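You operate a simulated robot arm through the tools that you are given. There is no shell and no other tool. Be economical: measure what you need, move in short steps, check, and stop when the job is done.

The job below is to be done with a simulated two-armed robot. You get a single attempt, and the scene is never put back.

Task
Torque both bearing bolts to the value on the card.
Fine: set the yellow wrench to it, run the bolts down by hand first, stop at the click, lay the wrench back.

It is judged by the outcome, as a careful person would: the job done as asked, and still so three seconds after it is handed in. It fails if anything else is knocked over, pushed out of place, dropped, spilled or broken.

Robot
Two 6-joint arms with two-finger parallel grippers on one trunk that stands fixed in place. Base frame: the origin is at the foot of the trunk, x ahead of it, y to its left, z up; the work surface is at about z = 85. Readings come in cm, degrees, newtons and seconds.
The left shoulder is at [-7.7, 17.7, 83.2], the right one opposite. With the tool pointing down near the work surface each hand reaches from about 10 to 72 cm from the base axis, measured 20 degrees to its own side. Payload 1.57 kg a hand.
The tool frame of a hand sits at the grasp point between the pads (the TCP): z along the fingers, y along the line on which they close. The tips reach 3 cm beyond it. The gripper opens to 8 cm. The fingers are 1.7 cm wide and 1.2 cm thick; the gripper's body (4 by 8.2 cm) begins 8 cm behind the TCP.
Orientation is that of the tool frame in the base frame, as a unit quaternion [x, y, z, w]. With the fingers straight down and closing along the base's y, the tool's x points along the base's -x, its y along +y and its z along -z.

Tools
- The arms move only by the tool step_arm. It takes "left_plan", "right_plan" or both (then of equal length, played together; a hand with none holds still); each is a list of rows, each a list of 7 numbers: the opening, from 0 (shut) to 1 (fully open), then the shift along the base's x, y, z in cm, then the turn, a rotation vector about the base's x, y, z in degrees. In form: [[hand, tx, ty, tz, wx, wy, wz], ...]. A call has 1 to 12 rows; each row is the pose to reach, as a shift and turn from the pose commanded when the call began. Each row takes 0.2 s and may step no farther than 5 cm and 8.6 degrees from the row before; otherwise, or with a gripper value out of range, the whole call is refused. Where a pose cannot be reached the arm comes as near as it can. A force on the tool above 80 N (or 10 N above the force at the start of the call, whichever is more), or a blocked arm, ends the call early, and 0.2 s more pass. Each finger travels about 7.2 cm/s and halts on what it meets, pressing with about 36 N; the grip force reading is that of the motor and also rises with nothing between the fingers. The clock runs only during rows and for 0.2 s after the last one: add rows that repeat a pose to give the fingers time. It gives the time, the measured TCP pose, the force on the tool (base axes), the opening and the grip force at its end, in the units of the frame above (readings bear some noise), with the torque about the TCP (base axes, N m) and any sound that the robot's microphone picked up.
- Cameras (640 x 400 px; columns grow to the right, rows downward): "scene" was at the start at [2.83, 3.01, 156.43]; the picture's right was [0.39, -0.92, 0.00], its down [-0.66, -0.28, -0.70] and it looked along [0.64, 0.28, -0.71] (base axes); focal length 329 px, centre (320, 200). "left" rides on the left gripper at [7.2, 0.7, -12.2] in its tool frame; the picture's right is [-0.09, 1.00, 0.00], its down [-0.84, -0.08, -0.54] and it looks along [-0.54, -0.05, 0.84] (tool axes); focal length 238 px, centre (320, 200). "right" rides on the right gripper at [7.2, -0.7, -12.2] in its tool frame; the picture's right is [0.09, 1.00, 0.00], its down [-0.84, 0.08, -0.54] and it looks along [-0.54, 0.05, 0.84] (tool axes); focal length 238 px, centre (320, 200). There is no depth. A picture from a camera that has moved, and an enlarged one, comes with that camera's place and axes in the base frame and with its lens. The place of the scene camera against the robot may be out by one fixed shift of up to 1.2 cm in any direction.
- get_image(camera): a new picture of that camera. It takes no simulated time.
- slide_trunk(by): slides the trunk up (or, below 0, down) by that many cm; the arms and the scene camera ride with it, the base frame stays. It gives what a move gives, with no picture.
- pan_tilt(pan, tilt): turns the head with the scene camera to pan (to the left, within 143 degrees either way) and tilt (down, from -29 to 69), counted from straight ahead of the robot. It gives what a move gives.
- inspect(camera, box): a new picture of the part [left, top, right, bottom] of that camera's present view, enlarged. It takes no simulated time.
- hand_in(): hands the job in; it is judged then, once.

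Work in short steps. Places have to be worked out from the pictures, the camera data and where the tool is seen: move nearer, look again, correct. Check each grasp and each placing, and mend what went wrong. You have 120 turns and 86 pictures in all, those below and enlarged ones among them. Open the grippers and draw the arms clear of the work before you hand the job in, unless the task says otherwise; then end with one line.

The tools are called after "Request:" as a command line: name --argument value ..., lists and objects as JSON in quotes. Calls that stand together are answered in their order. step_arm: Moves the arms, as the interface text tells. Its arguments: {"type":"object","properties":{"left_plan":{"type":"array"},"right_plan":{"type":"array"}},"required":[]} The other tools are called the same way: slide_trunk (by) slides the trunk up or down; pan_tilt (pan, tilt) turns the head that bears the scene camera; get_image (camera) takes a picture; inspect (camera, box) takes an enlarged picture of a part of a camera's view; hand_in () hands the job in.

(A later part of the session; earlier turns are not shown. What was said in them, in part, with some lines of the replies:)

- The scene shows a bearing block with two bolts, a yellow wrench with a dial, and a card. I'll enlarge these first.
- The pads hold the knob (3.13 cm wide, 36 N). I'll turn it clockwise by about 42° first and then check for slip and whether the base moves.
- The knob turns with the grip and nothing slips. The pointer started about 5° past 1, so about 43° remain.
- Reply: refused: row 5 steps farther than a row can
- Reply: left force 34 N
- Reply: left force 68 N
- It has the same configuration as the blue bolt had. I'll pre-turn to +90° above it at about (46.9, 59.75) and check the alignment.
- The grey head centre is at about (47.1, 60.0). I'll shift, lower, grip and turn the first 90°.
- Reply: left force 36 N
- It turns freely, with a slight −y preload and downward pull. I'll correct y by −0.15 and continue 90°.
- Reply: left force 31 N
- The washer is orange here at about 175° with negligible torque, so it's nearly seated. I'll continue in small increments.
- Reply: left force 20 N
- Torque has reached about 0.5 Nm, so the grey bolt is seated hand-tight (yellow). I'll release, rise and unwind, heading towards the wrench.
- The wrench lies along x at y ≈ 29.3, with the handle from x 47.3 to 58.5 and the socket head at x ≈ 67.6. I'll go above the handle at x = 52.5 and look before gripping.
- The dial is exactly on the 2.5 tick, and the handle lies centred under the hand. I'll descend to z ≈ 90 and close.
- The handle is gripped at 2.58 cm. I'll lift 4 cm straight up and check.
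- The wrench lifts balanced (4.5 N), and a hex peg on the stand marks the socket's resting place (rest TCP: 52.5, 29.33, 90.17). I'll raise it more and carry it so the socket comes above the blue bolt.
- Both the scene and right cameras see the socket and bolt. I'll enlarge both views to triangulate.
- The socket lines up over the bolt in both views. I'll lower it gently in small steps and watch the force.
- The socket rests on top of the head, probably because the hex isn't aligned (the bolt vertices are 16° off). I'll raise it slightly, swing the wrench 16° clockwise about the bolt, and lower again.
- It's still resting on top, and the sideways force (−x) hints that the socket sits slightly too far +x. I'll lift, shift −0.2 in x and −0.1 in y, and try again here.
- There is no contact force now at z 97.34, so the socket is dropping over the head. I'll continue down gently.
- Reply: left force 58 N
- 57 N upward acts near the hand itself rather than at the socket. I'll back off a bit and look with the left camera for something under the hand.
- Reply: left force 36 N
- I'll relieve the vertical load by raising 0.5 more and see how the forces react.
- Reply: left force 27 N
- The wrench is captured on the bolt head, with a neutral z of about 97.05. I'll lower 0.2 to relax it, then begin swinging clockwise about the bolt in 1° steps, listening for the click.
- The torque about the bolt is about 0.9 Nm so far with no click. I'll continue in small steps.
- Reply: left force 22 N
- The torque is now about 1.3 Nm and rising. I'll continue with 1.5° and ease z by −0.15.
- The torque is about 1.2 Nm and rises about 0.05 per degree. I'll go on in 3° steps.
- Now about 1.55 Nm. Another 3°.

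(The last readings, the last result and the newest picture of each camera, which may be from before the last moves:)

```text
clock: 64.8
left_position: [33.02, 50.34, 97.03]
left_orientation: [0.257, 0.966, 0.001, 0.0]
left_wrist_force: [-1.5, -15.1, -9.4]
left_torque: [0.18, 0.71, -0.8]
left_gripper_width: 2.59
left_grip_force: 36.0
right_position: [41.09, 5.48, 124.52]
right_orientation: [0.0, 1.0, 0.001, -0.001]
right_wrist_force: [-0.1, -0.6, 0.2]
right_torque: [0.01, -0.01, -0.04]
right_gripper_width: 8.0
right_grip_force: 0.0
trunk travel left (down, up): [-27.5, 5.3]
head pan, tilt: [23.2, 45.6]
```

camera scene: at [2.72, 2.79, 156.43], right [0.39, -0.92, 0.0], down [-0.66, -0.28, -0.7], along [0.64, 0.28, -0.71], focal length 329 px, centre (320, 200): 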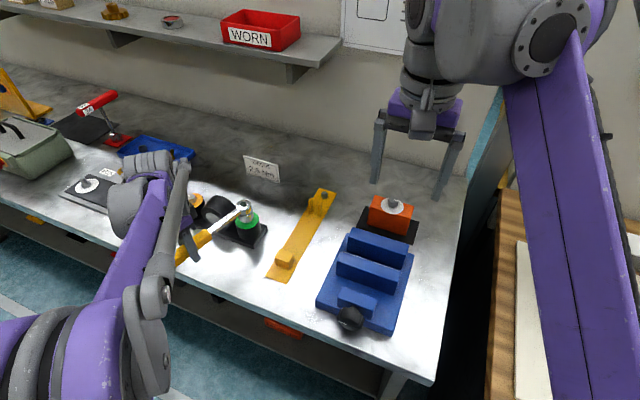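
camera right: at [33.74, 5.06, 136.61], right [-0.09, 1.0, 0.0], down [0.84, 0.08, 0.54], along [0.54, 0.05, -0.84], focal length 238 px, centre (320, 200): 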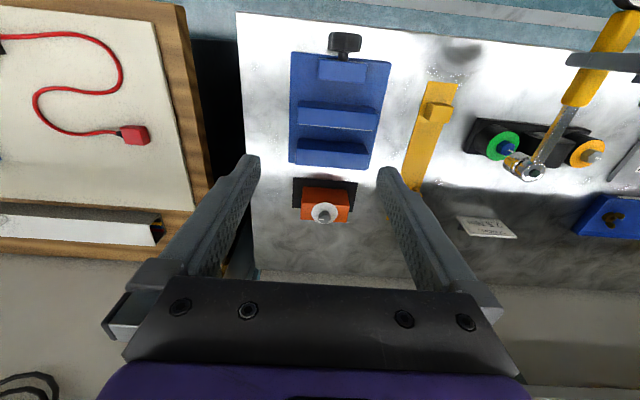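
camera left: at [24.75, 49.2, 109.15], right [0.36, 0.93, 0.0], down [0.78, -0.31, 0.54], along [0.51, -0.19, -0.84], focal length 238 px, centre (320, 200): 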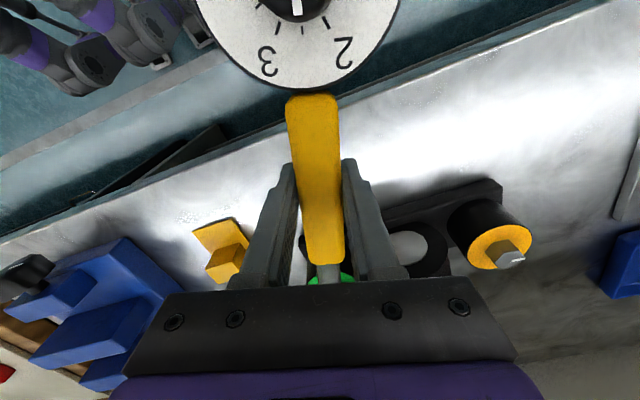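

Request:
step_arm --left_plan '[[0.15, 0.14, 0.24, 0, 0, 0, -0.7], [0.15, 0.29, 0.48, 0, 0, 0, -1.4]]'

Request:
inspect --camera "scene" --box '[210, 170, 290, 250]'

```text
clock: 65.4
left_position: [33.4, 50.84, 97.09]
left_orientation: [0.27, 0.963, 0.002, 0.0]
left_wrist_force: [-4.4, -16.9, -14.2]
left_torque: [0.28, 0.56, -1.09]
left_gripper_width: 2.59
left_grip_force: 36.0
right_position: [41.03, 5.57, 124.49]
right_orientation: [0.0, 1.0, 0.001, 0.0]
right_wrist_force: [-0.5, 0.0, 0.4]
right_torque: [0.02, 0.0, -0.01]
right_gripper_width: 8.0
right_grip_force: 0.2
trunk travel left (down, up): [-27.5, 5.3]
head pan, tilt: [23.2, 45.6]
```

```text
5.00 times, centred on (250, 210) of scene
camera zoom: at [2.86, 2.86, 156.42], right [0.39, -0.92, 0.0], down [-0.66, -0.28, -0.7], along [0.64, 0.28, -0.71], focal length 1646 px, centre (670, 150)
```

zoom: 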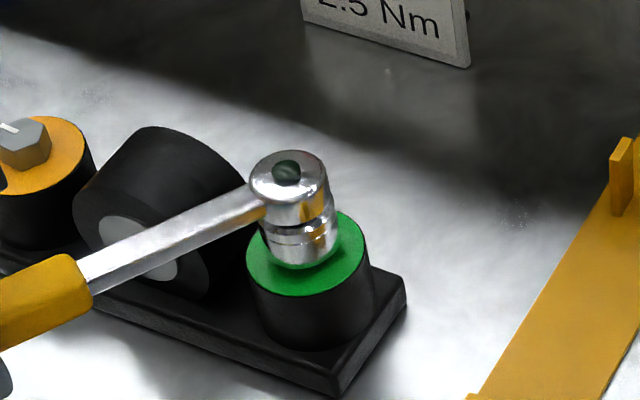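

About 1.6 Nm. I'll continue 2°, giving the yaw slightly more.

Request:
step_arm --left_plan '[[0.15, 0.15, 0.24, -0.05, 0, 0, -1.3], [0.15, 0.3, 0.47, -0.1, 0, 0, -2.6]]'

```text
clock: 66.0
left_position: [33.68, 51.29, 97.03]
left_orientation: [0.29, 0.957, 0.001, 0.001]
left_wrist_force: [-2.0, -8.9, 3.1]
left_torque: [-0.74, -0.45, 0.29]
left_gripper_width: 2.59
left_grip_force: 35.9
right_position: [40.95, 5.57, 124.58]
right_orientation: [-0.001, 1.0, 0.001, 0.0]
right_wrist_force: [-0.2, 0.3, -0.4]
right_torque: [-0.03, 0.03, 0.03]
right_gripper_width: 8.0
right_grip_force: 0.0
trunk travel left (down, up): [-27.5, 5.3]
head pan, tilt: [23.2, 45.6]
```

Request:
step_arm --left_plan '[[0.15, 0.2, 0.29, 0.02, 0, 0, -1.25], [0.15, 0.4, 0.57, 0.02, 0, 0, -2.5]]'

```text
clock: 66.6
left_position: [33.93, 51.87, 97.01]
left_orientation: [0.312, 0.95, 0.002, 0.001]
left_wrist_force: [-5.2, -7.9, 0.8]
left_torque: [-0.36, -0.13, 0.34]
left_gripper_width: 2.57
left_grip_force: 36.7
right_position: [40.99, 5.54, 124.55]
right_orientation: [0.0, 1.0, 0.001, 0.001]
right_wrist_force: [0.4, -0.8, -0.6]
right_torque: [0.0, -0.04, -0.01]
right_gripper_width: 7.99
right_grip_force: 0.0
trunk travel left (down, up): [-27.5, 5.3]
head pan, tilt: [23.2, 45.6]
```

About 1.9 Nm. Next 2°.

Request:
step_arm --left_plan '[[0.15, 0.17, 0.23, 0.02, 0, 0, -1], [0.15, 0.35, 0.45, 0.02, 0, 0, -2]]'

```text
clock: 67.2
left_position: [34.39, 52.31, 96.91]
left_orientation: [0.328, 0.945, 0.001, 0.0]
left_wrist_force: [-5.2, -10.9, -3.6]
left_torque: [0.13, 0.31, -0.02]
left_gripper_width: 2.6
left_grip_force: 36.4
right_position: [40.91, 5.55, 124.51]
right_orientation: [0.001, 1.0, 0.001, 0.001]
right_wrist_force: [-0.1, 0.6, -1.0]
right_torque: [0.0, 0.01, 0.0]
right_gripper_width: 7.99
right_grip_force: 0.1
trunk travel left (down, up): [-27.5, 5.3]
head pan, tilt: [23.2, 45.6]
```

Request:
step_arm --left_plan '[[0.15, 0.18, 0.22, 0, 0, 0, -1], [0.15, 0.36, 0.43, 0, 0, 0, -2]]'

```text
clock: 67.8
left_position: [34.67, 52.61, 97.06]
left_orientation: [0.345, 0.939, 0.002, 0.0]
left_wrist_force: [-5.5, -11.0, -7.5]
left_torque: [0.13, 0.52, 0.22]
left_gripper_width: 2.57
left_grip_force: 36.0
right_position: [40.95, 5.56, 124.5]
right_orientation: [-0.001, 1.0, 0.0, 0.0]
right_wrist_force: [0.3, -0.4, 0.3]
right_torque: [0.0, -0.02, 0.0]
right_gripper_width: 8.0
right_grip_force: 0.1
trunk travel left (down, up): [-27.5, 5.3]
head pan, tilt: [23.2, 45.6]
```

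About 2.15 Nm. Smaller steps now.

Request:
step_arm --left_plan '[[0.15, 0.14, 0.16, -0.03, 0, 0, -0.75], [0.15, 0.28, 0.32, -0.03, 0, 0, -1.5]]'

```text
clock: 68.4
left_position: [35.05, 52.93, 96.91]
left_orientation: [0.357, 0.934, 0.002, 0.0]
left_wrist_force: [-6.1, -13.5, -5.5]
left_torque: [-0.04, 0.37, -0.21]
left_gripper_width: 2.56
left_grip_force: 36.0
right_position: [41.02, 5.56, 124.63]
right_orientation: [0.0, 1.0, 0.001, 0.0]
right_wrist_force: [0.8, -0.4, 0.9]
right_torque: [0.01, -0.02, 0.04]
right_gripper_width: 8.0
right_grip_force: 0.1
trunk travel left (down, up): [-27.5, 5.3]
head pan, tilt: [23.2, 45.6]
```

Request:
step_arm --left_plan '[[0.15, 0.14, 0.16, -0.02, 0, 0, -0.75], [0.15, 0.28, 0.32, -0.02, 0, 0, -1.5]]'

```text
clock: 69.0
left_position: [35.33, 53.34, 96.98]
left_orientation: [0.369, 0.93, 0.002, 0.0]
left_wrist_force: [-6.5, -17.6, -11.6]
left_torque: [0.16, 0.53, -0.58]
left_gripper_width: 2.59
left_grip_force: 36.1
right_position: [40.96, 5.59, 124.45]
right_orientation: [0.0, 1.0, 0.001, 0.0]
right_wrist_force: [-0.6, -0.1, 0.6]
right_torque: [-0.04, -0.01, 0.0]
right_gripper_width: 7.98
right_grip_force: 0.1
trunk travel left (down, up): [-27.5, 5.3]
head pan, tilt: [23.2, 45.6]
```

About 2.2 Nm, still no click. Continue.

Request:
step_arm --left_plan '[[0.15, 0.15, 0.15, -0.05, 0, 0, -1], [0.15, 0.3, 0.3, -0.05, 0, 0, -1.8]]'

```text
clock: 69.6
left_position: [35.55, 53.62, 97.07]
left_orientation: [0.382, 0.924, 0.001, 0.001]
left_wrist_force: [-3.0, -14.7, -5.8]
left_torque: [-0.47, 0.06, 0.26]
left_gripper_width: 2.57
left_grip_force: 35.9
right_position: [41.08, 5.56, 124.49]
right_orientation: [0.001, 1.0, 0.001, -0.001]
right_wrist_force: [0.2, 0.1, 0.7]
right_torque: [0.05, 0.02, -0.02]
right_gripper_width: 8.01
right_grip_force: 0.0
trunk travel left (down, up): [-27.5, 5.3]
head pan, tilt: [23.2, 45.6]
```

Request:
step_arm --left_plan '[[0.15, 0.15, 0.15, 0, 0, 0, -0.75], [0.15, 0.3, 0.29, 0, 0, 0, -1.5]]'

```text
clock: 70.2
left_position: [35.87, 53.98, 96.92]
left_orientation: [0.395, 0.919, 0.001, 0.001]
left_wrist_force: [-2.0, -10.9, 1.5]
left_torque: [-0.86, -0.39, 0.67]
left_gripper_width: 2.6
left_grip_force: 35.5
right_position: [40.94, 5.46, 124.51]
right_orientation: [0.0, 1.0, 0.001, 0.001]
right_wrist_force: [-0.6, -0.4, 0.3]
right_torque: [0.05, -0.02, 0.02]
right_gripper_width: 8.01
right_grip_force: 0.1
trunk travel left (down, up): [-27.5, 5.3]
head pan, tilt: [23.2, 45.6]
```

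The torque plateaus around 2.1–2.3 Nm; I'll check the picture for contact with the hub.

Request:
get_image --camera "right"

Request:
inspect --camera "right" --box '[470, 90, 630, 190]'

```text
20 pictures are left
camera right: at [33.63, 4.85, 136.65], right [-0.09, 1.0, 0.0], down [0.84, 0.08, 0.54], along [0.54, 0.05, -0.84], focal length 238 px, centre (320, 200)
```

right: 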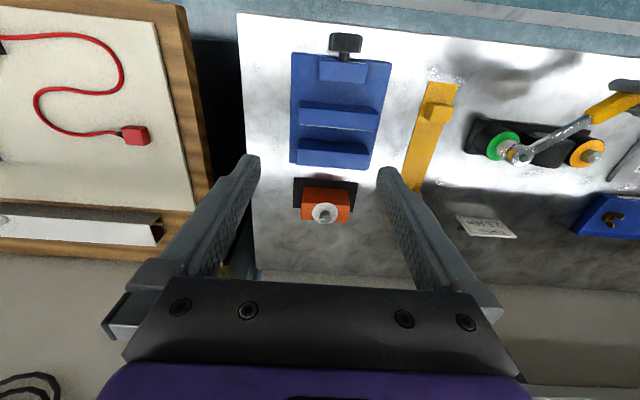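

```text
4.00 times, centred on (550, 140) of right
camera zoom: at [33.63, 4.85, 136.65], right [-0.09, 1.0, 0.0], down [0.84, 0.08, 0.54], along [0.54, 0.05, -0.84], focal length 953 px, centre (-600, 440)
```

zoom: 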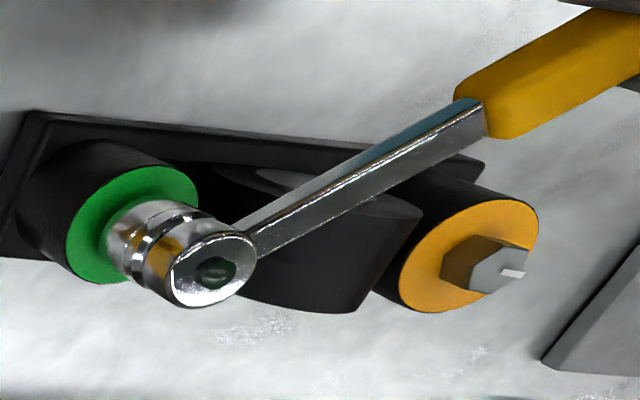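

The shaft swings clear above the hub. I'll continue in small steps.

Request:
step_arm --left_plan '[[0.15, 0.15, 0.15, 0, 0, 0, -0.75], [0.15, 0.31, 0.29, 0, 0, 0, -1.5]]'

```text
clock: 70.8
left_position: [36.03, 54.17, 96.94]
left_orientation: [0.407, 0.913, 0.001, 0.0]
left_wrist_force: [-1.6, -10.6, 6.4]
left_torque: [-0.71, -0.31, 0.89]
left_gripper_width: 2.62
left_grip_force: 36.0
right_position: [40.92, 5.42, 124.55]
right_orientation: [0.0, 1.0, 0.001, 0.0]
right_wrist_force: [-0.1, -0.3, 0.3]
right_torque: [-0.05, -0.03, 0.0]
right_gripper_width: 7.98
right_grip_force: 0.0
trunk travel left (down, up): [-27.5, 5.3]
head pan, tilt: [23.2, 45.6]
```

About 2.25 Nm; continue along the arc with less yaw.

Request:
step_arm --left_plan '[[0.15, 0.16, 0.15, 0, 0, 0, -0.3], [0.15, 0.32, 0.29, 0, 0, 0, -0.6]]'

```text
clock: 71.4
left_position: [36.3, 54.47, 96.91]
left_orientation: [0.414, 0.91, 0.002, 0.0]
left_wrist_force: [-10.1, -18.2, 1.9]
left_torque: [-0.3, 0.24, -0.61]
left_gripper_width: 2.59
left_grip_force: 35.9
right_position: [40.9, 5.36, 124.51]
right_orientation: [-0.001, 1.0, 0.002, 0.0]
right_wrist_force: [0.5, 0.0, -0.2]
right_torque: [-0.03, 0.0, 0.0]
right_gripper_width: 7.99
right_grip_force: 0.1
trunk travel left (down, up): [-27.5, 5.3]
head pan, tilt: [23.2, 45.6]
```

About 2.5 Nm by my estimate. A 1° step.

Request:
step_arm --left_plan '[[0.15, 0.21, 0.19, 0, 0, 0, -1]]'

```text
clock: 71.8
left_position: [36.57, 54.5, 96.95]
left_orientation: [0.42, 0.907, 0.003, 0.0]
left_wrist_force: [-10.6, -18.1, -1.8]
left_torque: [0.2, 0.54, -0.66]
left_gripper_width: 2.56
left_grip_force: 35.6
right_position: [40.83, 5.41, 124.67]
right_orientation: [0.0, 1.0, 0.002, 0.001]
right_wrist_force: [0.2, -0.1, 0.2]
right_torque: [-0.01, 0.01, 0.01]
right_gripper_width: 7.98
right_grip_force: 0.1
trunk travel left (down, up): [-27.5, 5.3]
head pan, tilt: [23.2, 45.6]
```

Request:
step_arm --left_plan '[[0.15, 0.21, 0.18, 0, 0, 0, -1]]'

```text
clock: 72.2
left_position: [36.77, 54.7, 96.92]
left_orientation: [0.428, 0.904, 0.002, 0.0]
left_wrist_force: [-12.1, -16.7, -4.7]
left_torque: [0.46, 0.64, -0.62]
left_gripper_width: 2.59
left_grip_force: 35.5
right_position: [40.84, 5.48, 124.58]
right_orientation: [0.0, 1.0, 0.001, 0.001]
right_wrist_force: [0.0, 0.3, -0.1]
right_torque: [-0.02, 0.01, 0.02]
right_gripper_width: 8.0
right_grip_force: 0.0
trunk travel left (down, up): [-27.5, 5.3]
head pan, tilt: [23.2, 45.6]
```

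Request:
step_arm --left_plan '[[0.15, 0.21, 0.18, 0, 0, 0, -1]]'

```text
clock: 72.6
left_position: [37.1, 55.04, 97.01]
left_orientation: [0.435, 0.9, 0.001, 0.0]
left_wrist_force: [-11.0, -17.2, -8.1]
left_torque: [0.66, 0.68, -0.62]
left_gripper_width: 2.59
left_grip_force: 35.5
right_position: [40.88, 5.52, 124.48]
right_orientation: [0.0, 1.0, 0.001, 0.001]
right_wrist_force: [-0.1, -1.0, -1.0]
right_torque: [0.0, 0.01, -0.01]
right_gripper_width: 8.02
right_grip_force: 0.1
trunk travel left (down, up): [-27.5, 5.3]
head pan, tilt: [23.2, 45.6]
```

Request:
step_arm --left_plan '[[0.15, 0.22, 0.17, -0.03, 0, 0, -1]]'

```text
clock: 73.0
left_position: [37.23, 55.17, 97.0]
left_orientation: [0.443, 0.897, 0.002, 0.002]
left_wrist_force: [-11.5, -17.0, -5.9]
left_torque: [0.22, 0.47, -0.52]
left_gripper_width: 2.57
left_grip_force: 35.9
right_position: [40.8, 5.43, 124.54]
right_orientation: [-0.001, 1.0, 0.001, 0.001]
right_wrist_force: [-0.2, 0.4, 0.1]
right_torque: [-0.01, -0.02, 0.04]
right_gripper_width: 7.99
right_grip_force: 0.0
trunk travel left (down, up): [-27.5, 5.3]
head pan, tilt: [23.2, 45.6]
```

Request:
step_arm --left_plan '[[0.15, 0.22, 0.17, 0, 0, 0, -1]]'

```text
clock: 73.4
left_position: [37.46, 55.27, 96.94]
left_orientation: [0.451, 0.892, 0.001, 0.001]
left_wrist_force: [-10.4, -14.4, -1.5]
left_torque: [-0.31, 0.25, -0.01]
left_gripper_width: 2.59
left_grip_force: 35.7
right_position: [40.81, 5.46, 124.45]
right_orientation: [0.0, 1.0, 0.001, 0.001]
right_wrist_force: [0.2, -0.6, 0.3]
right_torque: [0.01, -0.02, -0.04]
right_gripper_width: 7.98
right_grip_force: 0.1
trunk travel left (down, up): [-27.5, 5.3]
head pan, tilt: [23.2, 45.6]
```

About 2.7 Nm by my estimate and still no sound; I'll look at the contact and colour.

Request:
inspect --camera "scene" --box '[190, 170, 290, 250]'

```text
5.00 times, centred on (240, 210) of scene
camera zoom: at [2.68, 2.82, 156.44], right [0.39, -0.92, 0.0], down [-0.66, -0.28, -0.7], along [0.64, 0.28, -0.71], focal length 1646 px, centre (720, 150)
```

zoom: 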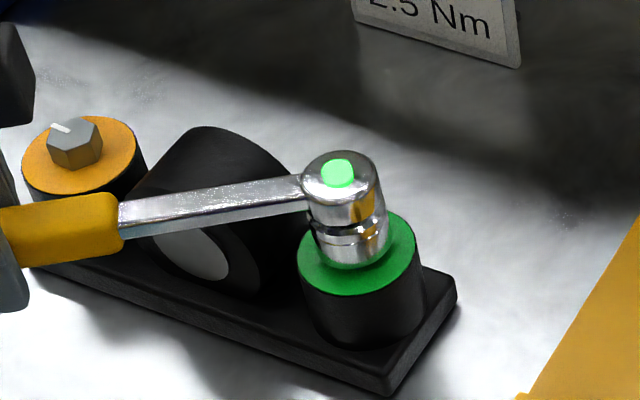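

The wrench head's lamp has lit bright green: that is the click, so I stop here. I'll back off about 1° to unload before lifting.

Request:
step_arm --left_plan '[[0.15, -0.2, -0.15, 0, 0, 0, 0.9]]'

```text
clock: 73.8
left_position: [37.4, 55.25, 96.87]
left_orientation: [0.445, 0.896, 0.002, 0.001]
left_wrist_force: [-0.3, -2.9, 6.0]
left_torque: [-0.55, 0.01, -1.12]
left_gripper_width: 2.61
left_grip_force: 36.1
right_position: [40.93, 5.56, 124.56]
right_orientation: [0.0, 1.0, 0.0, -0.001]
right_wrist_force: [0.3, 0.3, 0.9]
right_torque: [0.03, -0.01, 0.0]
right_gripper_width: 8.0
right_grip_force: 0.1
trunk travel left (down, up): [-27.5, 5.3]
head pan, tilt: [23.2, 45.6]
```

It's unloaded. I'll lift the socket off the head.

Request:
step_arm --left_plan '[[0.15, 0.05, 0.03, 0.3, 0, 0, -0.6], [0.15, 0.05, 0.03, 0.8, 0, 0, -0.6], [0.15, 0.05, 0.03, 1.4, 0, 0, -0.6], [0.15, 0.05, 0.03, 2.2, 0, 0, -0.6], [0.15, 0.05, 0.03, 3.2, 0, 0, -0.6], [0.15, 0.05, 0.03, 4.2, 0, 0, -0.6], [0.15, 0.05, 0.03, 4.2, 0, 0, -0.6]]'

Request:
inspect --camera "scene" --box '[190, 160, 290, 240]'

```text
clock: 75.4
left_position: [37.43, 55.47, 100.9]
left_orientation: [0.45, 0.893, 0.0, 0.0]
left_wrist_force: [0.4, 0.6, -4.0]
left_torque: [0.03, 0.0, 0.02]
left_gripper_width: 2.58
left_grip_force: 36.7
right_position: [41.02, 5.7, 124.46]
right_orientation: [0.0, 1.0, 0.001, 0.0]
right_wrist_force: [0.0, -0.3, 0.5]
right_torque: [0.0, 0.02, -0.01]
right_gripper_width: 8.0
right_grip_force: 0.0
trunk travel left (down, up): [-27.5, 5.3]
head pan, tilt: [23.2, 45.6]
```

```text
5.00 times, centred on (240, 200) of scene
camera zoom: at [2.86, 3.05, 156.43], right [0.39, -0.92, 0.0], down [-0.66, -0.28, -0.7], along [0.64, 0.27, -0.72], focal length 1646 px, centre (720, 200)
```

zoom: 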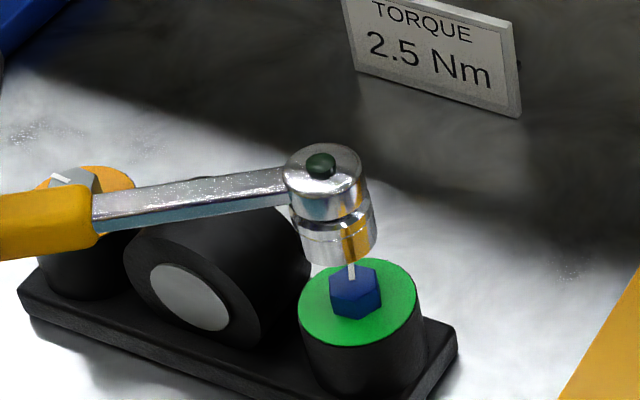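

The blue bolt has turned about 38° under the wrench, and the lamp is off now that it's unloaded. Next is the grey bolt at (47.05, 59.78), with hex vertices at 5°. I'll raise, unwind the yaw to −5° and bring the TCP to (31.0, 61.4).

Request:
step_arm --left_plan '[[0.15, 0, 0, 2, 0, 0, 0], [0.15, -1, 1, 2.5, 0, 0, 8], [0.15, -2, 2, 2.5, 0, 0, 16], [0.15, -3.1, 3, 2.5, 0, 0, 24], [0.15, -4.2, 4, 2.5, 0, 0, 32], [0.15, -5.3, 5, 2.5, 0, 0, 40], [0.15, -6.45, 5.9, 2.5, 0, 0, 48.4], [0.15, -6.45, 5.9, 0, 0, 0, 48.4], [0.15, -6.45, 5.9, -1.8, 0, 0, 48.4], [0.15, -6.45, 5.9, -1.8, 0, 0, 48.4]]'

Request:
inspect --camera "scene" --box '[150, 150, 250, 230]'

Request:
inspect --camera "right" --box '[540, 100, 640, 180]'

```text
clock: 77.6
left_position: [30.9, 61.17, 99.16]
left_orientation: [0.042, 0.999, 0.002, 0.0]
left_wrist_force: [0.4, 0.4, -4.7]
left_torque: [0.02, -0.01, 0.01]
left_gripper_width: 2.6
left_grip_force: 36.5
right_position: [40.94, 5.62, 124.41]
right_orientation: [0.001, 1.0, 0.0, 0.0]
right_wrist_force: [-0.3, 0.7, 0.4]
right_torque: [0.02, 0.02, -0.02]
right_gripper_width: 7.98
right_grip_force: 0.1
trunk travel left (down, up): [-27.5, 5.3]
head pan, tilt: [23.2, 45.6]
```

```text
5.00 times, centred on (200, 190) of scene
camera zoom: at [2.85, 3.03, 156.43], right [0.39, -0.92, 0.0], down [-0.66, -0.28, -0.7], along [0.64, 0.27, -0.71], focal length 1646 px, centre (920, 250)
```

zoom: 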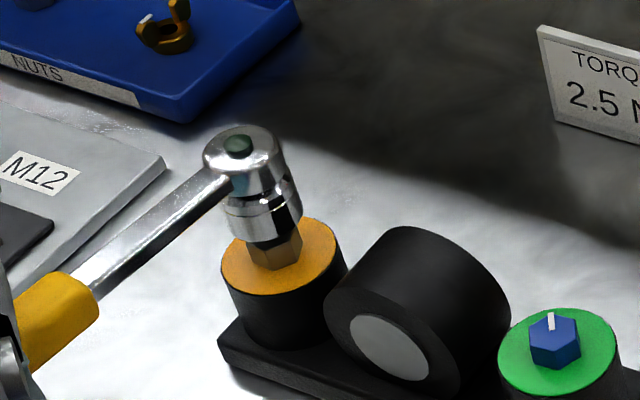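

```text
5.00 times, centred on (590, 140) of right
camera zoom: at [33.7, 5.02, 136.62], right [-0.09, 1.0, 0.0], down [0.84, 0.08, 0.54], along [0.54, 0.05, -0.84], focal length 1192 px, centre (-1030, 500)
```

zoom: 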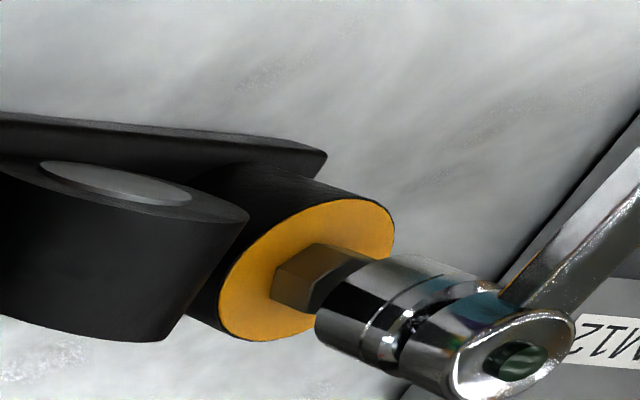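

Both views show a close fit; about +0.2 in y is needed. I'll shift and lower in small steps to z ≈ 97.3.

Request:
step_arm --left_plan '[[0.15, 0.06, 0.21, 0, 0, 0, 0], [0.15, 0.06, 0.21, -0.6, 0, 0, 0], [0.15, 0.06, 0.21, -1.2, 0, 0, 0], [0.15, 0.06, 0.21, -1.6, 0, 0, 0], [0.15, 0.06, 0.21, -1.6, 0, 0, 0]]'

```text
clock: 78.8
left_position: [30.95, 61.36, 97.73]
left_orientation: [0.043, 0.999, 0.0, -0.001]
left_wrist_force: [-0.8, -4.5, -4.5]
left_torque: [-0.22, 0.07, -0.67]
left_gripper_width: 2.57
left_grip_force: 36.3
right_position: [40.89, 5.65, 124.5]
right_orientation: [0.0, 1.0, 0.001, 0.0]
right_wrist_force: [-0.3, -0.3, 1.0]
right_torque: [0.0, -0.02, 0.01]
right_gripper_width: 8.01
right_grip_force: 0.0
trunk travel left (down, up): [-27.5, 5.3]
head pan, tilt: [23.2, 45.6]
```

There is no vertical resistance, only a slight −y side force at the socket. I'll shift y −0.1 and lower 0.5 more.

Request:
step_arm --left_plan '[[0.15, 0, -0.1, 0, 0, 0, 0], [0.15, 0, -0.1, -0.3, 0, 0, 0], [0.15, 0, -0.1, -0.55, 0, 0, 0], [0.15, 0, -0.1, -0.55, 0, 0, 0]]'

Request:
inspect --camera "scene" --box '[150, 150, 250, 230]'

```text
clock: 79.8
left_position: [30.89, 61.36, 97.06]
left_orientation: [0.044, 0.999, 0.002, 0.0]
left_wrist_force: [-9.3, -4.8, -1.0]
left_torque: [-0.43, -0.34, -0.83]
left_gripper_width: 2.56
left_grip_force: 36.2
right_position: [40.84, 5.68, 124.52]
right_orientation: [0.0, 1.0, 0.002, 0.001]
right_wrist_force: [-0.3, -0.1, 0.3]
right_torque: [-0.03, 0.0, 0.01]
right_gripper_width: 8.0
right_grip_force: 0.0
trunk travel left (down, up): [-27.5, 5.3]
head pan, tilt: [23.2, 45.6]
```

```text
5.00 times, centred on (200, 190) of scene
camera zoom: at [2.68, 2.94, 156.43], right [0.39, -0.92, 0.0], down [-0.66, -0.28, -0.7], along [0.64, 0.28, -0.71], focal length 1646 px, centre (920, 250)
```

zoom: 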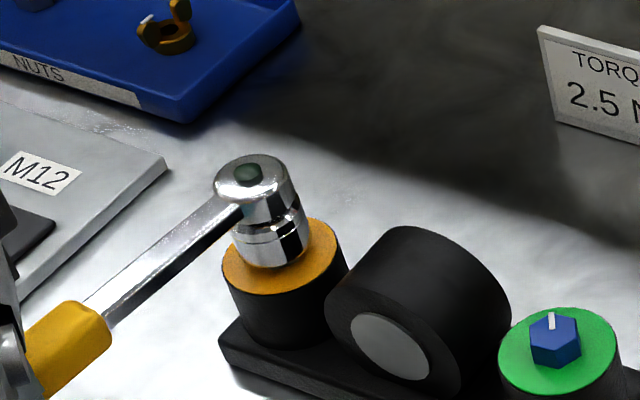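

Seated. I'll swing clockwise about the grey bolt, first 16° in one go since the torque is still low (about 0.5 Nm).

Request:
step_arm --left_plan '[[0.15, 0.0, 0.56, 0, 0, 0, -2], [0.15, 0.07, 1.12, 0, 0, 0, -4], [0.15, 0.17, 1.68, 0, 0, 0, -6], [0.15, 0.29, 2.23, 0, 0, 0, -8], [0.15, 0.43, 2.78, 0, 0, 0, -10], [0.15, 0.6, 3.32, -0.03, 0, 0, -12], [0.15, 0.78, 3.85, -0.03, 0, 0, -14], [0.15, 0.98, 4.38, -0.03, 0, 0, -16]]'

```text
clock: 81.6
left_position: [32.03, 65.71, 97.08]
left_orientation: [0.181, 0.983, 0.001, 0.001]
left_wrist_force: [-10.0, -3.1, -0.6]
left_torque: [-0.39, -0.14, -0.11]
left_gripper_width: 2.58
left_grip_force: 36.0
right_position: [40.84, 5.51, 124.62]
right_orientation: [0.0, 1.0, 0.0, 0.001]
right_wrist_force: [-0.7, -0.8, -0.1]
right_torque: [-0.01, -0.02, 0.0]
right_gripper_width: 8.03
right_grip_force: 0.0
trunk travel left (down, up): [-27.5, 5.3]
head pan, tilt: [23.2, 45.6]
```

About 0.95 Nm at φ = 21.5°. Next 14°, with a small outward radial correction.

Request:
step_arm --left_plan '[[0.15, 0.12, 0.55, 0, 0, 0, -2], [0.15, 0.36, 1.07, 0, 0, 0, -4], [0.15, 0.61, 1.58, 0, 0, 0, -6], [0.15, 0.88, 2.08, 0, 0, 0, -8], [0.15, 1.16, 2.57, 0, 0, 0, -10], [0.15, 1.47, 3.04, 0, 0, 0, -12], [0.15, 1.79, 3.51, 0, 0, 0, -14]]'

```text
clock: 83.2
left_position: [33.81, 69.2, 97.04]
left_orientation: [0.302, 0.953, 0.001, 0.0]
left_wrist_force: [-8.2, -10.4, -7.4]
left_torque: [-0.03, 0.25, -0.47]
left_gripper_width: 2.62
left_grip_force: 35.7
right_position: [40.97, 5.62, 124.57]
right_orientation: [0.0, 1.0, 0.0, -0.001]
right_wrist_force: [0.6, 0.0, -0.2]
right_torque: [0.02, -0.02, 0.01]
right_gripper_width: 8.01
right_grip_force: 0.1
trunk travel left (down, up): [-27.5, 5.3]
head pan, tilt: [23.2, 45.6]
```

About 1.7 Nm, following the blue bolt's curve. I'll go 8° more.

Request:
step_arm --left_plan '[[0.15, 0.33, 0.45, 0, 0, 0, -2.2], [0.15, 0.68, 0.9, 0, 0, 0, -4.3], [0.15, 1.05, 1.33, 0, 0, 0, -6.3], [0.15, 1.43, 1.75, 0, 0, 0, -8.3]]'

```text
clock: 84.2
left_position: [35.16, 70.95, 96.93]
left_orientation: [0.368, 0.93, 0.002, 0.0]
left_wrist_force: [-4.2, -8.5, -3.1]
left_torque: [-0.51, -0.09, 0.66]
left_gripper_width: 2.58
left_grip_force: 36.0
right_position: [40.87, 5.56, 124.49]
right_orientation: [0.0, 1.0, 0.0, 0.0]
right_wrist_force: [0.4, 0.2, -0.4]
right_torque: [0.02, 0.01, 0.02]
right_gripper_width: 8.03
right_grip_force: 0.0
trunk travel left (down, up): [-27.5, 5.3]
head pan, tilt: [23.2, 45.6]
```

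About 2.15 Nm. Next 3°, then look at the lamp.

Request:
step_arm --left_plan '[[0.15, 0.3, 0.3, 0, 0, 0, -1.2], [0.15, 0.6, 0.6, 0, 0, 0, -2.4]]'

Request:
inspect --camera "scene" --box '[150, 150, 250, 230]'

```text
clock: 84.8
left_position: [35.73, 71.45, 96.94]
left_orientation: [0.388, 0.922, 0.002, 0.001]
left_wrist_force: [-10.0, -16.4, -11.1]
left_torque: [0.12, 0.33, -0.61]
left_gripper_width: 2.58
left_grip_force: 36.2
right_position: [40.94, 5.52, 124.46]
right_orientation: [0.0, 1.0, -0.001, 0.0]
right_wrist_force: [0.6, 0.3, 0.0]
right_torque: [0.01, -0.02, 0.03]
right_gripper_width: 8.02
right_grip_force: 0.0
trunk travel left (down, up): [-27.5, 5.3]
head pan, tilt: [23.2, 45.6]
```

```text
5.00 times, centred on (200, 190) of scene
camera zoom: at [2.75, 2.89, 156.43], right [0.39, -0.92, 0.0], down [-0.66, -0.28, -0.7], along [0.64, 0.28, -0.71], focal length 1646 px, centre (920, 250)
```

zoom: 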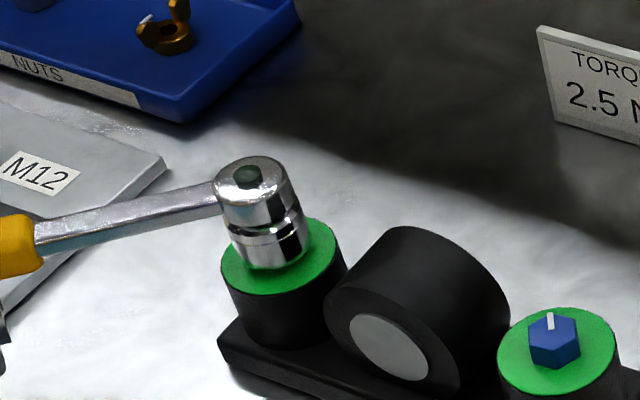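

The washer is green, the lamp is off, and I estimate about 2.4 Nm. I'll go in 1.2° steps with lamp checks.

Request:
step_arm --left_plan '[[0.15, 0.26, 0.25, 0, 0, 0, -1.3]]'

Request:
step_arm --left_plan '[[0.15, 0.21, 0.19, 0, 0, 0, -1.2]]'

Request:
inspect --camera "scene" --box '[180, 170, 220, 200]'

```text
clock: 85.2
left_position: [36.09, 71.71, 97.0]
left_orientation: [0.399, 0.917, 0.001, 0.001]
left_wrist_force: [-9.5, -18.0, -14.1]
left_torque: [0.42, 0.45, -0.77]
left_gripper_width: 2.56
left_grip_force: 36.1
right_position: [40.89, 5.58, 124.45]
right_orientation: [-0.001, 1.0, 0.0, 0.001]
right_wrist_force: [-0.7, 0.0, -0.2]
right_torque: [-0.01, 0.02, -0.02]
right_gripper_width: 8.0
right_grip_force: 0.1
trunk travel left (down, up): [-27.5, 5.3]
head pan, tilt: [23.2, 45.6]
```

```text
clock: 85.6
left_position: [36.3, 71.97, 97.01]
left_orientation: [0.408, 0.913, 0.001, 0.001]
left_wrist_force: [-7.3, -16.3, -15.6]
left_torque: [0.15, 0.47, -0.22]
left_gripper_width: 2.56
left_grip_force: 35.6
right_position: [40.83, 5.6, 124.55]
right_orientation: [0.0, 1.0, 0.0, 0.0]
right_wrist_force: [-0.2, 0.2, 0.5]
right_torque: [0.01, 0.03, -0.03]
right_gripper_width: 7.99
right_grip_force: 0.0
trunk travel left (down, up): [-27.5, 5.3]
head pan, tilt: [23.2, 45.6]
```

```text
13.33 times, centred on (200, 185) of scene
camera zoom: at [2.82, 2.93, 156.43], right [0.39, -0.92, 0.0], down [-0.66, -0.28, -0.7], along [0.64, 0.28, -0.71], focal length 4389 px, centre (1920, 400)
```

zoom: 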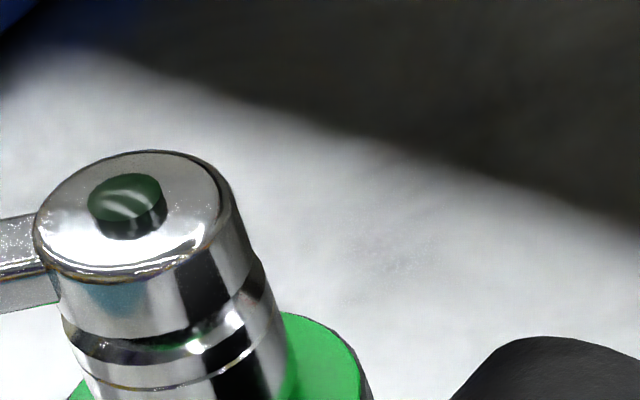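

Lamp still off at about 2.4 Nm. Another 1.2° twice, then check.

Request:
step_arm --left_plan '[[0.15, 0.25, 0.22, -0.08, 0, 0, -1.2]]'

Request:
step_arm --left_plan '[[0.15, 0.21, 0.18, 0, 0, 0, -1.0]]'

Request:
inspect --camera "scene" --box '[180, 170, 220, 200]'

```text
clock: 86.0
left_position: [36.48, 72.19, 97.02]
left_orientation: [0.418, 0.909, 0.001, 0.001]
left_wrist_force: [-6.3, -16.7, -11.1]
left_torque: [-0.36, 0.07, 0.04]
left_gripper_width: 2.61
left_grip_force: 36.0
right_position: [41.1, 5.62, 124.56]
right_orientation: [0.0, 1.0, 0.0, 0.0]
right_wrist_force: [-0.5, 0.3, -0.3]
right_torque: [-0.03, -0.02, -0.02]
right_gripper_width: 8.0
right_grip_force: 0.0
trunk travel left (down, up): [-27.5, 5.3]
head pan, tilt: [23.2, 45.6]
```

```text
clock: 86.4
left_position: [36.72, 72.37, 97.01]
left_orientation: [0.425, 0.905, 0.001, 0.001]
left_wrist_force: [-8.0, -16.1, -12.5]
left_torque: [-0.28, 0.06, -0.09]
left_gripper_width: 2.56
left_grip_force: 36.3
right_position: [40.93, 5.64, 124.61]
right_orientation: [0.0, 1.0, 0.0, -0.001]
right_wrist_force: [-0.5, -0.4, 0.0]
right_torque: [-0.01, 0.0, -0.04]
right_gripper_width: 8.02
right_grip_force: 0.2
trunk travel left (down, up): [-27.5, 5.3]
head pan, tilt: [23.2, 45.6]
```

```text
13.33 times, centred on (200, 185) of scene
camera zoom: at [2.79, 2.92, 156.43], right [0.39, -0.92, 0.0], down [-0.66, -0.28, -0.7], along [0.64, 0.28, -0.71], focal length 4389 px, centre (1920, 400)
```

zoom: 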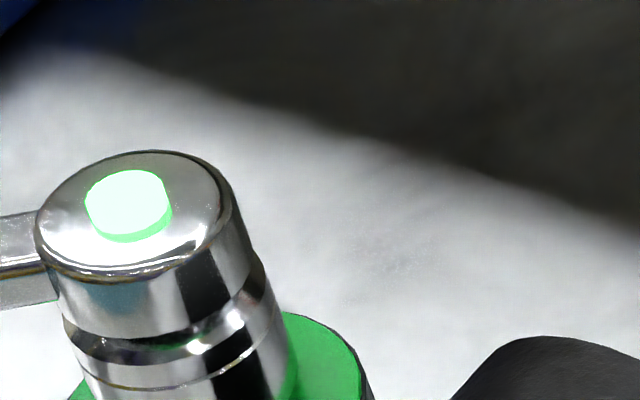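

The lamp is lit, so the grey bolt is at 2.5 Nm. I'll unload by 0.9° and lift off.

Request:
step_arm --left_plan '[[0.15, -0.2, -0.16, 0, 0, 0, 0.5], [0.15, -0.2, -0.16, 0.3, 0, 0, 0.3], [0.15, -0.2, -0.16, 0.8, 0, 0, 0.3], [0.15, -0.2, -0.16, 1.4, 0, 0, 0.3], [0.15, -0.2, -0.16, 2.2, 0, 0, 0.3], [0.15, -0.2, -0.16, 3.2, 0, 0, 0.3], [0.15, -0.2, -0.16, 4.5, 0, 0, 0.3], [0.15, -0.2, -0.16, 6.5, 0, 0, 0.3], [0.15, -0.2, -0.16, 6.5, 0, 0, 0.3]]'

Request:
inspect --camera "scene" --box '[150, 150, 290, 250]'

```text
clock: 88.4
left_position: [36.64, 72.34, 103.42]
left_orientation: [0.424, 0.906, 0.0, 0.001]
left_wrist_force: [0.3, -0.4, -4.5]
left_torque: [-0.01, -0.03, -0.03]
left_gripper_width: 2.6
left_grip_force: 35.7
right_position: [41.06, 5.87, 124.47]
right_orientation: [0.001, 1.0, 0.0, 0.0]
right_wrist_force: [0.6, 0.2, -0.5]
right_torque: [0.0, 0.0, 0.0]
right_gripper_width: 7.99
right_grip_force: 0.1
trunk travel left (down, up): [-27.5, 5.3]
head pan, tilt: [23.2, 45.6]
```

```text
4.00 times, centred on (220, 200) of scene
camera zoom: at [2.87, 3.07, 156.43], right [0.39, -0.92, 0.0], down [-0.66, -0.28, -0.7], along [0.64, 0.27, -0.72], focal length 1317 px, centre (720, 200)
```

zoom: 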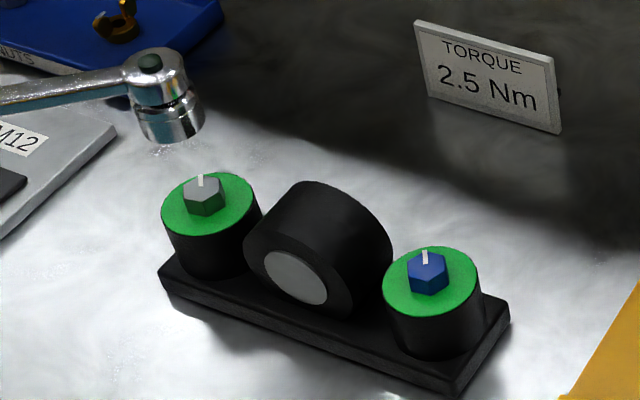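

Both washers are green and the bearing hasn't moved. Now I'll return the wrench: unwind the yaw while moving back, then retrace to above its stand.

Request:
step_arm --left_plan '[[0.15, -0.75, -4, 0, 0, 0, 8.37], [0.15, -1.5, -8, 0, 0, 0, 16.74], [0.15, -2.25, -12, 0, 0, 0, 25.1], [0.15, -3, -16, 0, 0, 0, 33.5], [0.15, -3.75, -20, 0, 0, 0, 41.85], [0.15, -4.5, -24, 0, 0, 0, 50.2], [0.15, -4.5, -28, 0, 0, 0, 50.2], [0.15, -4.5, -30, 0, 0, 0, 50.2], [0.15, -4.5, -30, 0, 0, 0, 50.2]]'

Request:
step_arm --left_plan '[[0.15, 1, -4.5, 0, 0, 0, 0], [0.15, 4, -8, 0, 0, 0, 0], [0.15, 8, -10.5, 0, 0, 0, 0], [0.15, 12, -12, 0, 0, 0, 0], [0.15, 16, -12.9, 0, 0, 0, 0], [0.15, 20.3, -13, 0, 0, 0, 0], [0.15, 20.3, -13, 0, 0, 0, 0]]'

```text
clock: 90.4
left_position: [32.01, 42.37, 103.4]
left_orientation: [-0.002, 1.0, 0.001, 0.0]
left_wrist_force: [-0.1, 0.0, -4.8]
left_torque: [0.01, 0.0, -0.01]
left_gripper_width: 2.56
left_grip_force: 35.9
right_position: [40.96, 5.64, 124.54]
right_orientation: [0.0, 1.0, 0.0, 0.0]
right_wrist_force: [0.1, -0.8, -0.9]
right_torque: [-0.01, -0.01, -0.01]
right_gripper_width: 7.99
right_grip_force: 0.1
trunk travel left (down, up): [-27.5, 5.3]
head pan, tilt: [23.2, 45.6]
```

```text
clock: 92.0
left_position: [52.2, 29.09, 103.54]
left_orientation: [-0.001, 1.0, 0.001, 0.0]
left_wrist_force: [-0.1, 0.3, -4.6]
left_torque: [0.01, -0.01, 0.02]
left_gripper_width: 2.6
left_grip_force: 36.0
right_position: [40.96, 5.68, 124.57]
right_orientation: [0.0, 1.0, 0.0, 0.0]
right_wrist_force: [-0.2, 0.2, 0.5]
right_torque: [-0.02, -0.03, 0.0]
right_gripper_width: 7.98
right_grip_force: 0.1
trunk travel left (down, up): [-27.5, 5.3]
head pan, tilt: [23.2, 45.6]
```

I'll correct by (+0.28, +0.23) and lower to z ≈ 94.2, the same pose as during pickup, to compare.

Request:
step_arm --left_plan '[[0.15, 0.28, 0.23, -2, 0, 0, 0], [0.15, 0.28, 0.23, -5, 0, 0, 0], [0.15, 0.28, 0.23, -8, 0, 0, 0], [0.15, 0.28, 0.23, -9.3, 0, 0, 0], [0.15, 0.28, 0.23, -9.3, 0, 0, 0]]'

Request:
inspect --camera "scene" --box '[260, 150, 350, 270]'

```text
clock: 93.2
left_position: [52.77, 29.59, 93.92]
left_orientation: [-0.001, 1.0, 0.002, -0.001]
left_wrist_force: [0.4, -0.5, -4.7]
left_torque: [0.03, -0.01, 0.0]
left_gripper_width: 2.6
left_grip_force: 36.0
right_position: [41.0, 5.69, 124.55]
right_orientation: [0.001, 1.0, -0.001, 0.0]
right_wrist_force: [0.3, -0.2, -0.4]
right_torque: [0.02, -0.01, -0.02]
right_gripper_width: 7.99
right_grip_force: 0.1
trunk travel left (down, up): [-27.5, 5.3]
head pan, tilt: [23.2, 45.6]
```

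```text
3.33 times, centred on (305, 210) of scene
camera zoom: at [2.88, 3.03, 156.43], right [0.39, -0.92, 0.0], down [-0.66, -0.28, -0.7], along [0.64, 0.27, -0.72], focal length 1097 px, centre (370, 167)
```

zoom: 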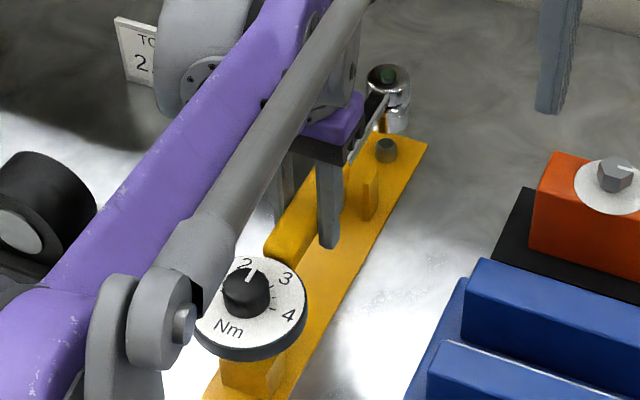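

It's about (+0.25, +0.2) off the pickup pose. I'll correct and lower gently onto the stand.

Request:
step_arm --left_plan '[[0.15, -0.24, -0.22, 0, 0, 0, 0], [0.15, -0.24, -0.22, -0.5, 0, 0, 0], [0.15, -0.24, -0.22, -0.5, 0, 0, 0]]'

Request:
inspect --camera "scene" --box '[290, 160, 350, 210]'

```text
clock: 94.0
left_position: [52.41, 29.35, 93.68]
left_orientation: [-0.001, 1.0, 0.002, -0.001]
left_wrist_force: [-0.6, 0.2, -4.5]
left_torque: [0.03, 0.0, 0.02]
left_gripper_width: 2.57
left_grip_force: 35.6
right_position: [41.04, 5.72, 124.5]
right_orientation: [0.0, 1.0, 0.001, 0.0]
right_wrist_force: [-0.8, 0.1, 0.1]
right_torque: [-0.01, -0.01, 0.03]
right_gripper_width: 8.02
right_grip_force: 0.0
trunk travel left (down, up): [-27.5, 5.3]
head pan, tilt: [23.2, 45.6]
```

```text
8.00 times, centred on (320, 185) of scene
camera zoom: at [2.86, 3.02, 156.43], right [0.39, -0.92, 0.0], down [-0.66, -0.28, -0.7], along [0.64, 0.28, -0.71], focal length 2633 px, centre (320, 320)
```

zoom: 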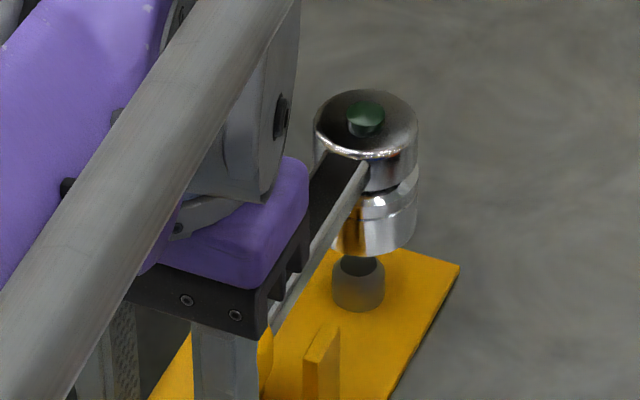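

The pose matches the pickup pose within about 0.1 cm. I'll lower in small steps and watch the force.

Request:
step_arm --left_plan '[[0.15, 0.05, 0.05, -0.6, 0, 0, 0], [0.15, 0.05, 0.05, -1.2, 0, 0, 0], [0.15, 0.05, 0.05, -1.8, 0, 0, 0], [0.15, 0.05, 0.05, -1.8, 0, 0, 0]]'

```text
clock: 95.0
left_position: [52.46, 29.41, 91.88]
left_orientation: [-0.001, 1.0, 0.002, -0.001]
left_wrist_force: [-0.2, -0.4, -4.7]
left_torque: [-0.03, 0.01, 0.01]
left_gripper_width: 2.57
left_grip_force: 35.2
right_position: [40.99, 5.61, 124.49]
right_orientation: [0.0, 1.0, 0.0, 0.0]
right_wrist_force: [-0.2, 0.2, 1.3]
right_torque: [0.0, -0.01, 0.0]
right_gripper_width: 7.95
right_grip_force: 0.0
trunk travel left (down, up): [-27.5, 5.3]
head pan, tilt: [23.2, 45.6]
```

No contact forces so far; I'll continue to the rest height.

Request:
step_arm --left_plan '[[0.15, 0, 0, -0.5, 0, 0, 0], [0.15, 0, 0, -1, 0, 0, 0], [0.15, 0, 0, -1.4, 0, 0, 0], [0.15, 0, 0, -1.6, 0, 0, 0]]'

Request:
inspect --camera "scene" --box '[260, 170, 350, 290]'

```text
clock: 96.0
left_position: [52.36, 29.33, 90.12]
left_orientation: [-0.001, 1.0, 0.001, 0.001]
left_wrist_force: [-0.1, 0.6, -4.3]
left_torque: [0.02, 0.0, -0.02]
left_gripper_width: 2.58
left_grip_force: 35.6
right_position: [40.91, 5.61, 124.54]
right_orientation: [0.0, 1.0, 0.0, 0.0]
right_wrist_force: [-0.2, -1.4, 0.1]
right_torque: [0.02, -0.03, 0.0]
right_gripper_width: 8.02
right_grip_force: 0.1
trunk travel left (down, up): [-27.5, 5.3]
head pan, tilt: [23.2, 45.6]
```

```text
3.33 times, centred on (305, 230) of scene
camera zoom: at [2.87, 3.03, 156.43], right [0.39, -0.92, 0.0], down [-0.66, -0.28, -0.7], along [0.64, 0.27, -0.72], focal length 1097 px, centre (370, 100)
```

zoom: 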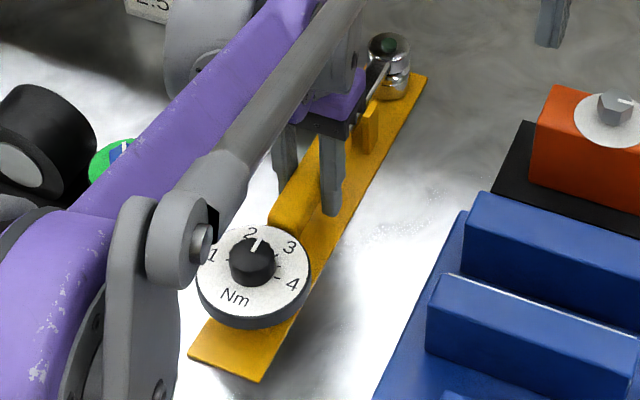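

It looks the same as at pickup, but the weight is still on the hand. I'll lower in 0.1 steps until it rests.

Request:
step_arm --left_plan '[[0.15, 0, 0, -0.1, 0, 0, 0], [0.15, 0, 0, -0.2, 0, 0, 0], [0.15, 0, 0, -0.2, 0, 0, 0]]'

```text
clock: 96.8
left_position: [52.47, 29.4, 90.08]
left_orientation: [-0.001, 1.0, 0.002, 0.0]
left_wrist_force: [0.2, -0.2, -4.1]
left_torque: [0.03, -0.06, 0.05]
left_gripper_width: 2.58
left_grip_force: 35.6
right_position: [40.96, 5.77, 124.46]
right_orientation: [0.0, 1.0, 0.0, 0.0]
right_wrist_force: [0.5, -0.2, 0.3]
right_torque: [0.0, 0.0, 0.01]
right_gripper_width: 8.0
right_grip_force: 0.0
trunk travel left (down, up): [-27.5, 5.3]
head pan, tilt: [23.2, 45.6]
```

Request:
step_arm --left_plan '[[0.15, 0, 0, -0.1, 0, 0, 0], [0.15, 0, 0, -0.2, 0, 0, 0], [0.15, 0, 0, -0.2, 0, 0, 0]]'

```text
clock: 97.6
left_position: [52.58, 29.36, 89.95]
left_orientation: [-0.001, 1.0, 0.002, 0.001]
left_wrist_force: [10.0, 5.6, 28.0]
left_torque: [-0.46, 0.72, -0.06]
left_gripper_width: 2.59
left_grip_force: 35.7
right_position: [40.73, 5.53, 124.55]
right_orientation: [-0.001, 1.0, 0.001, 0.001]
right_wrist_force: [-1.1, 0.1, -0.4]
right_torque: [-0.01, 0.02, -0.01]
right_gripper_width: 7.99
right_grip_force: 0.1
trunk travel left (down, up): [-27.5, 5.3]
head pan, tilt: [23.2, 45.6]
```

It's resting on the stand now (28 N). I'll raise 0.15 to relax, open, and withdraw straight up.

Request:
step_arm --left_plan '[[0.15, 0, 0, 0.15, 0, 0, 0], [0.35, 0, 0, 0.15, 0, 0, 0], [0.6, 0, 0, 0.15, 0, 0, 0], [0.8, 0, 0, 0.15, 0, 0, 0], [0.8, 0, 0, 2, 0, 0, 0], [0.8, 0, 0, 5, 0, 0, 0], [0.8, 0, 0, 9, 0, 0, 0], [0.8, 0, 0, 13, 0, 0, 0], [0.8, -4, 0, 16, 0, 0, 0], [0.8, -8, 0, 19, 0, 0, 0], [0.8, -12, 2, 21, 0, 0, 0]]'

Request:
get_image --camera "scene"

Request:
get_image --camera "left"

```text
clock: 100.0
left_position: [40.32, 31.58, 110.67]
left_orientation: [0.0, 1.0, 0.002, 0.001]
left_wrist_force: [-0.5, 0.4, -0.4]
left_torque: [0.01, -0.03, 0.01]
left_gripper_width: 6.4
left_grip_force: 0.0
right_position: [40.82, 5.72, 124.57]
right_orientation: [0.0, 1.0, 0.0, 0.0]
right_wrist_force: [-0.4, -0.4, 0.9]
right_torque: [0.0, -0.01, -0.05]
right_gripper_width: 8.0
right_grip_force: 0.1
trunk travel left (down, up): [-27.5, 5.3]
head pan, tilt: [23.2, 45.6]
```

```text
6 pictures are left
camera scene: at [2.68, 3.05, 156.43], right [0.39, -0.92, 0.0], down [-0.66, -0.28, -0.7], along [0.64, 0.27, -0.71], focal length 329 px, centre (320, 200)
```

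scene: 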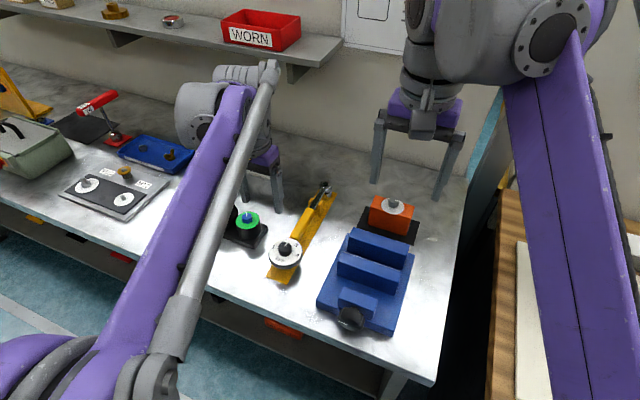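

```text
5 pictures are left
camera left: at [33.23, 32.22, 122.9], right [0.09, 1.0, 0.0], down [0.84, -0.08, 0.54], along [0.54, -0.05, -0.84], focal length 238 px, centre (320, 200)
```

left: 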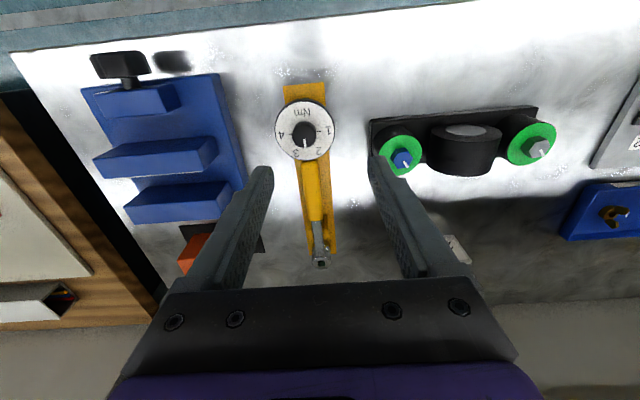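

The wrench is back on its stand, both washers are green, and nothing else looks disturbed. I'll return the left hand to its starting place, then take a final close look.

Request:
step_arm --left_plan '[[1, -3, 3, 3, 0, 0, 0], [1, -5, 6, 6, 0, 0, 0], [1, -7.5, 9, 10, 0, 0, 0], [1, -7.5, 9, 10, 0, 0, 0]]'

Request:
inspect --camera "left" --box '[230, 100, 450, 270]'

Request:
inspect --camera "scene" --box '[160, 150, 350, 300]'

```text
refused: row 1 steps farther than a row can; nothing moved
```

```text
2.35 times, centred on (340, 185) of left
camera zoom: at [33.23, 32.22, 122.9], right [0.09, 1.0, 0.0], down [0.84, -0.08, 0.54], along [0.54, -0.05, -0.84], focal length 561 px, centre (273, 235)
```

zoom: 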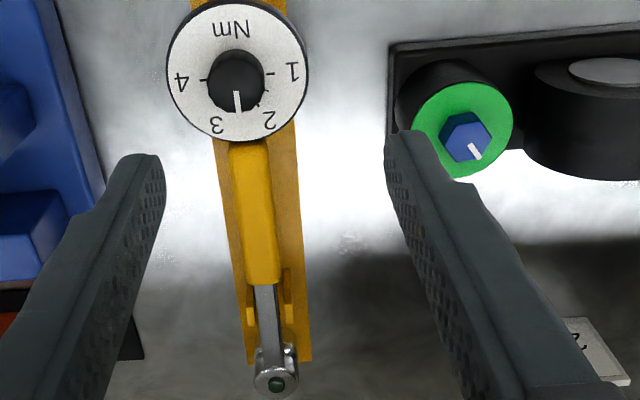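

```text
2.67 times, centred on (255, 225) of scene
camera zoom: at [2.68, 3.05, 156.43], right [0.39, -0.92, 0.0], down [-0.66, -0.28, -0.7], along [0.64, 0.27, -0.71], focal length 878 px, centre (493, 133)
```

zoom: 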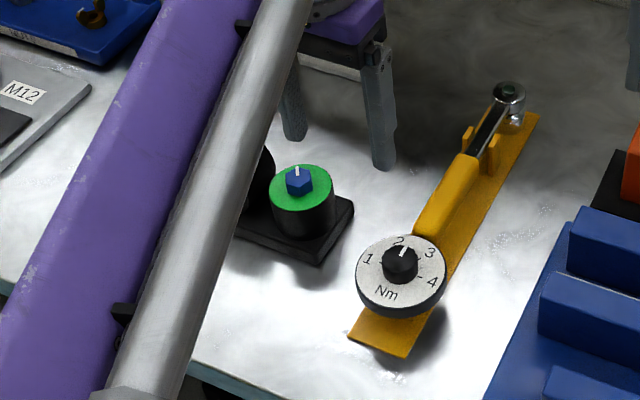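

Everything is in place: the wrench is in its cradle and the dial reads 2.5. I'll draw the arm clear in smaller steps.

Request:
step_arm --left_plan '[[1, -2, 2, 3, 0, 0, 0], [1, -4, 4, 6, 0, 0, 0], [1, -6, 6, 9, 0, 0, 0], [1, -7.5, 9, 10, 0, 0, 0], [1, -7.5, 9, 10, 0, 0, 0]]'

```text
clock: 101.2
left_position: [32.83, 40.49, 120.79]
left_orientation: [0.0, 1.0, 0.001, 0.001]
left_wrist_force: [-0.4, -0.6, 1.0]
left_torque: [0.0, 0.01, 0.0]
left_gripper_width: 7.98
left_grip_force: 0.1
right_position: [40.87, 5.6, 124.46]
right_orientation: [-0.001, 1.0, 0.0, 0.0]
right_wrist_force: [-0.2, 0.1, -0.3]
right_torque: [0.03, 0.0, -0.01]
right_gripper_width: 7.99
right_grip_force: 0.1
trunk travel left (down, up): [-27.5, 5.3]
head pan, tilt: [23.2, 45.6]
```

The arms are clear and the grippers open, so I'm handing in.

Request:
hand_in

```text
The job is handed in.
```

I set the wrench to 2.5 Nm, ran both bearing bolts down by hand and tightened each until the wrench's lamp lit, then laid it back on its stand. The microphone picked up no click, so I took the lamp as the signal. The blue bolt may be slightly over: I only spotted its lamp at about 2.7 Nm by my own estimate.
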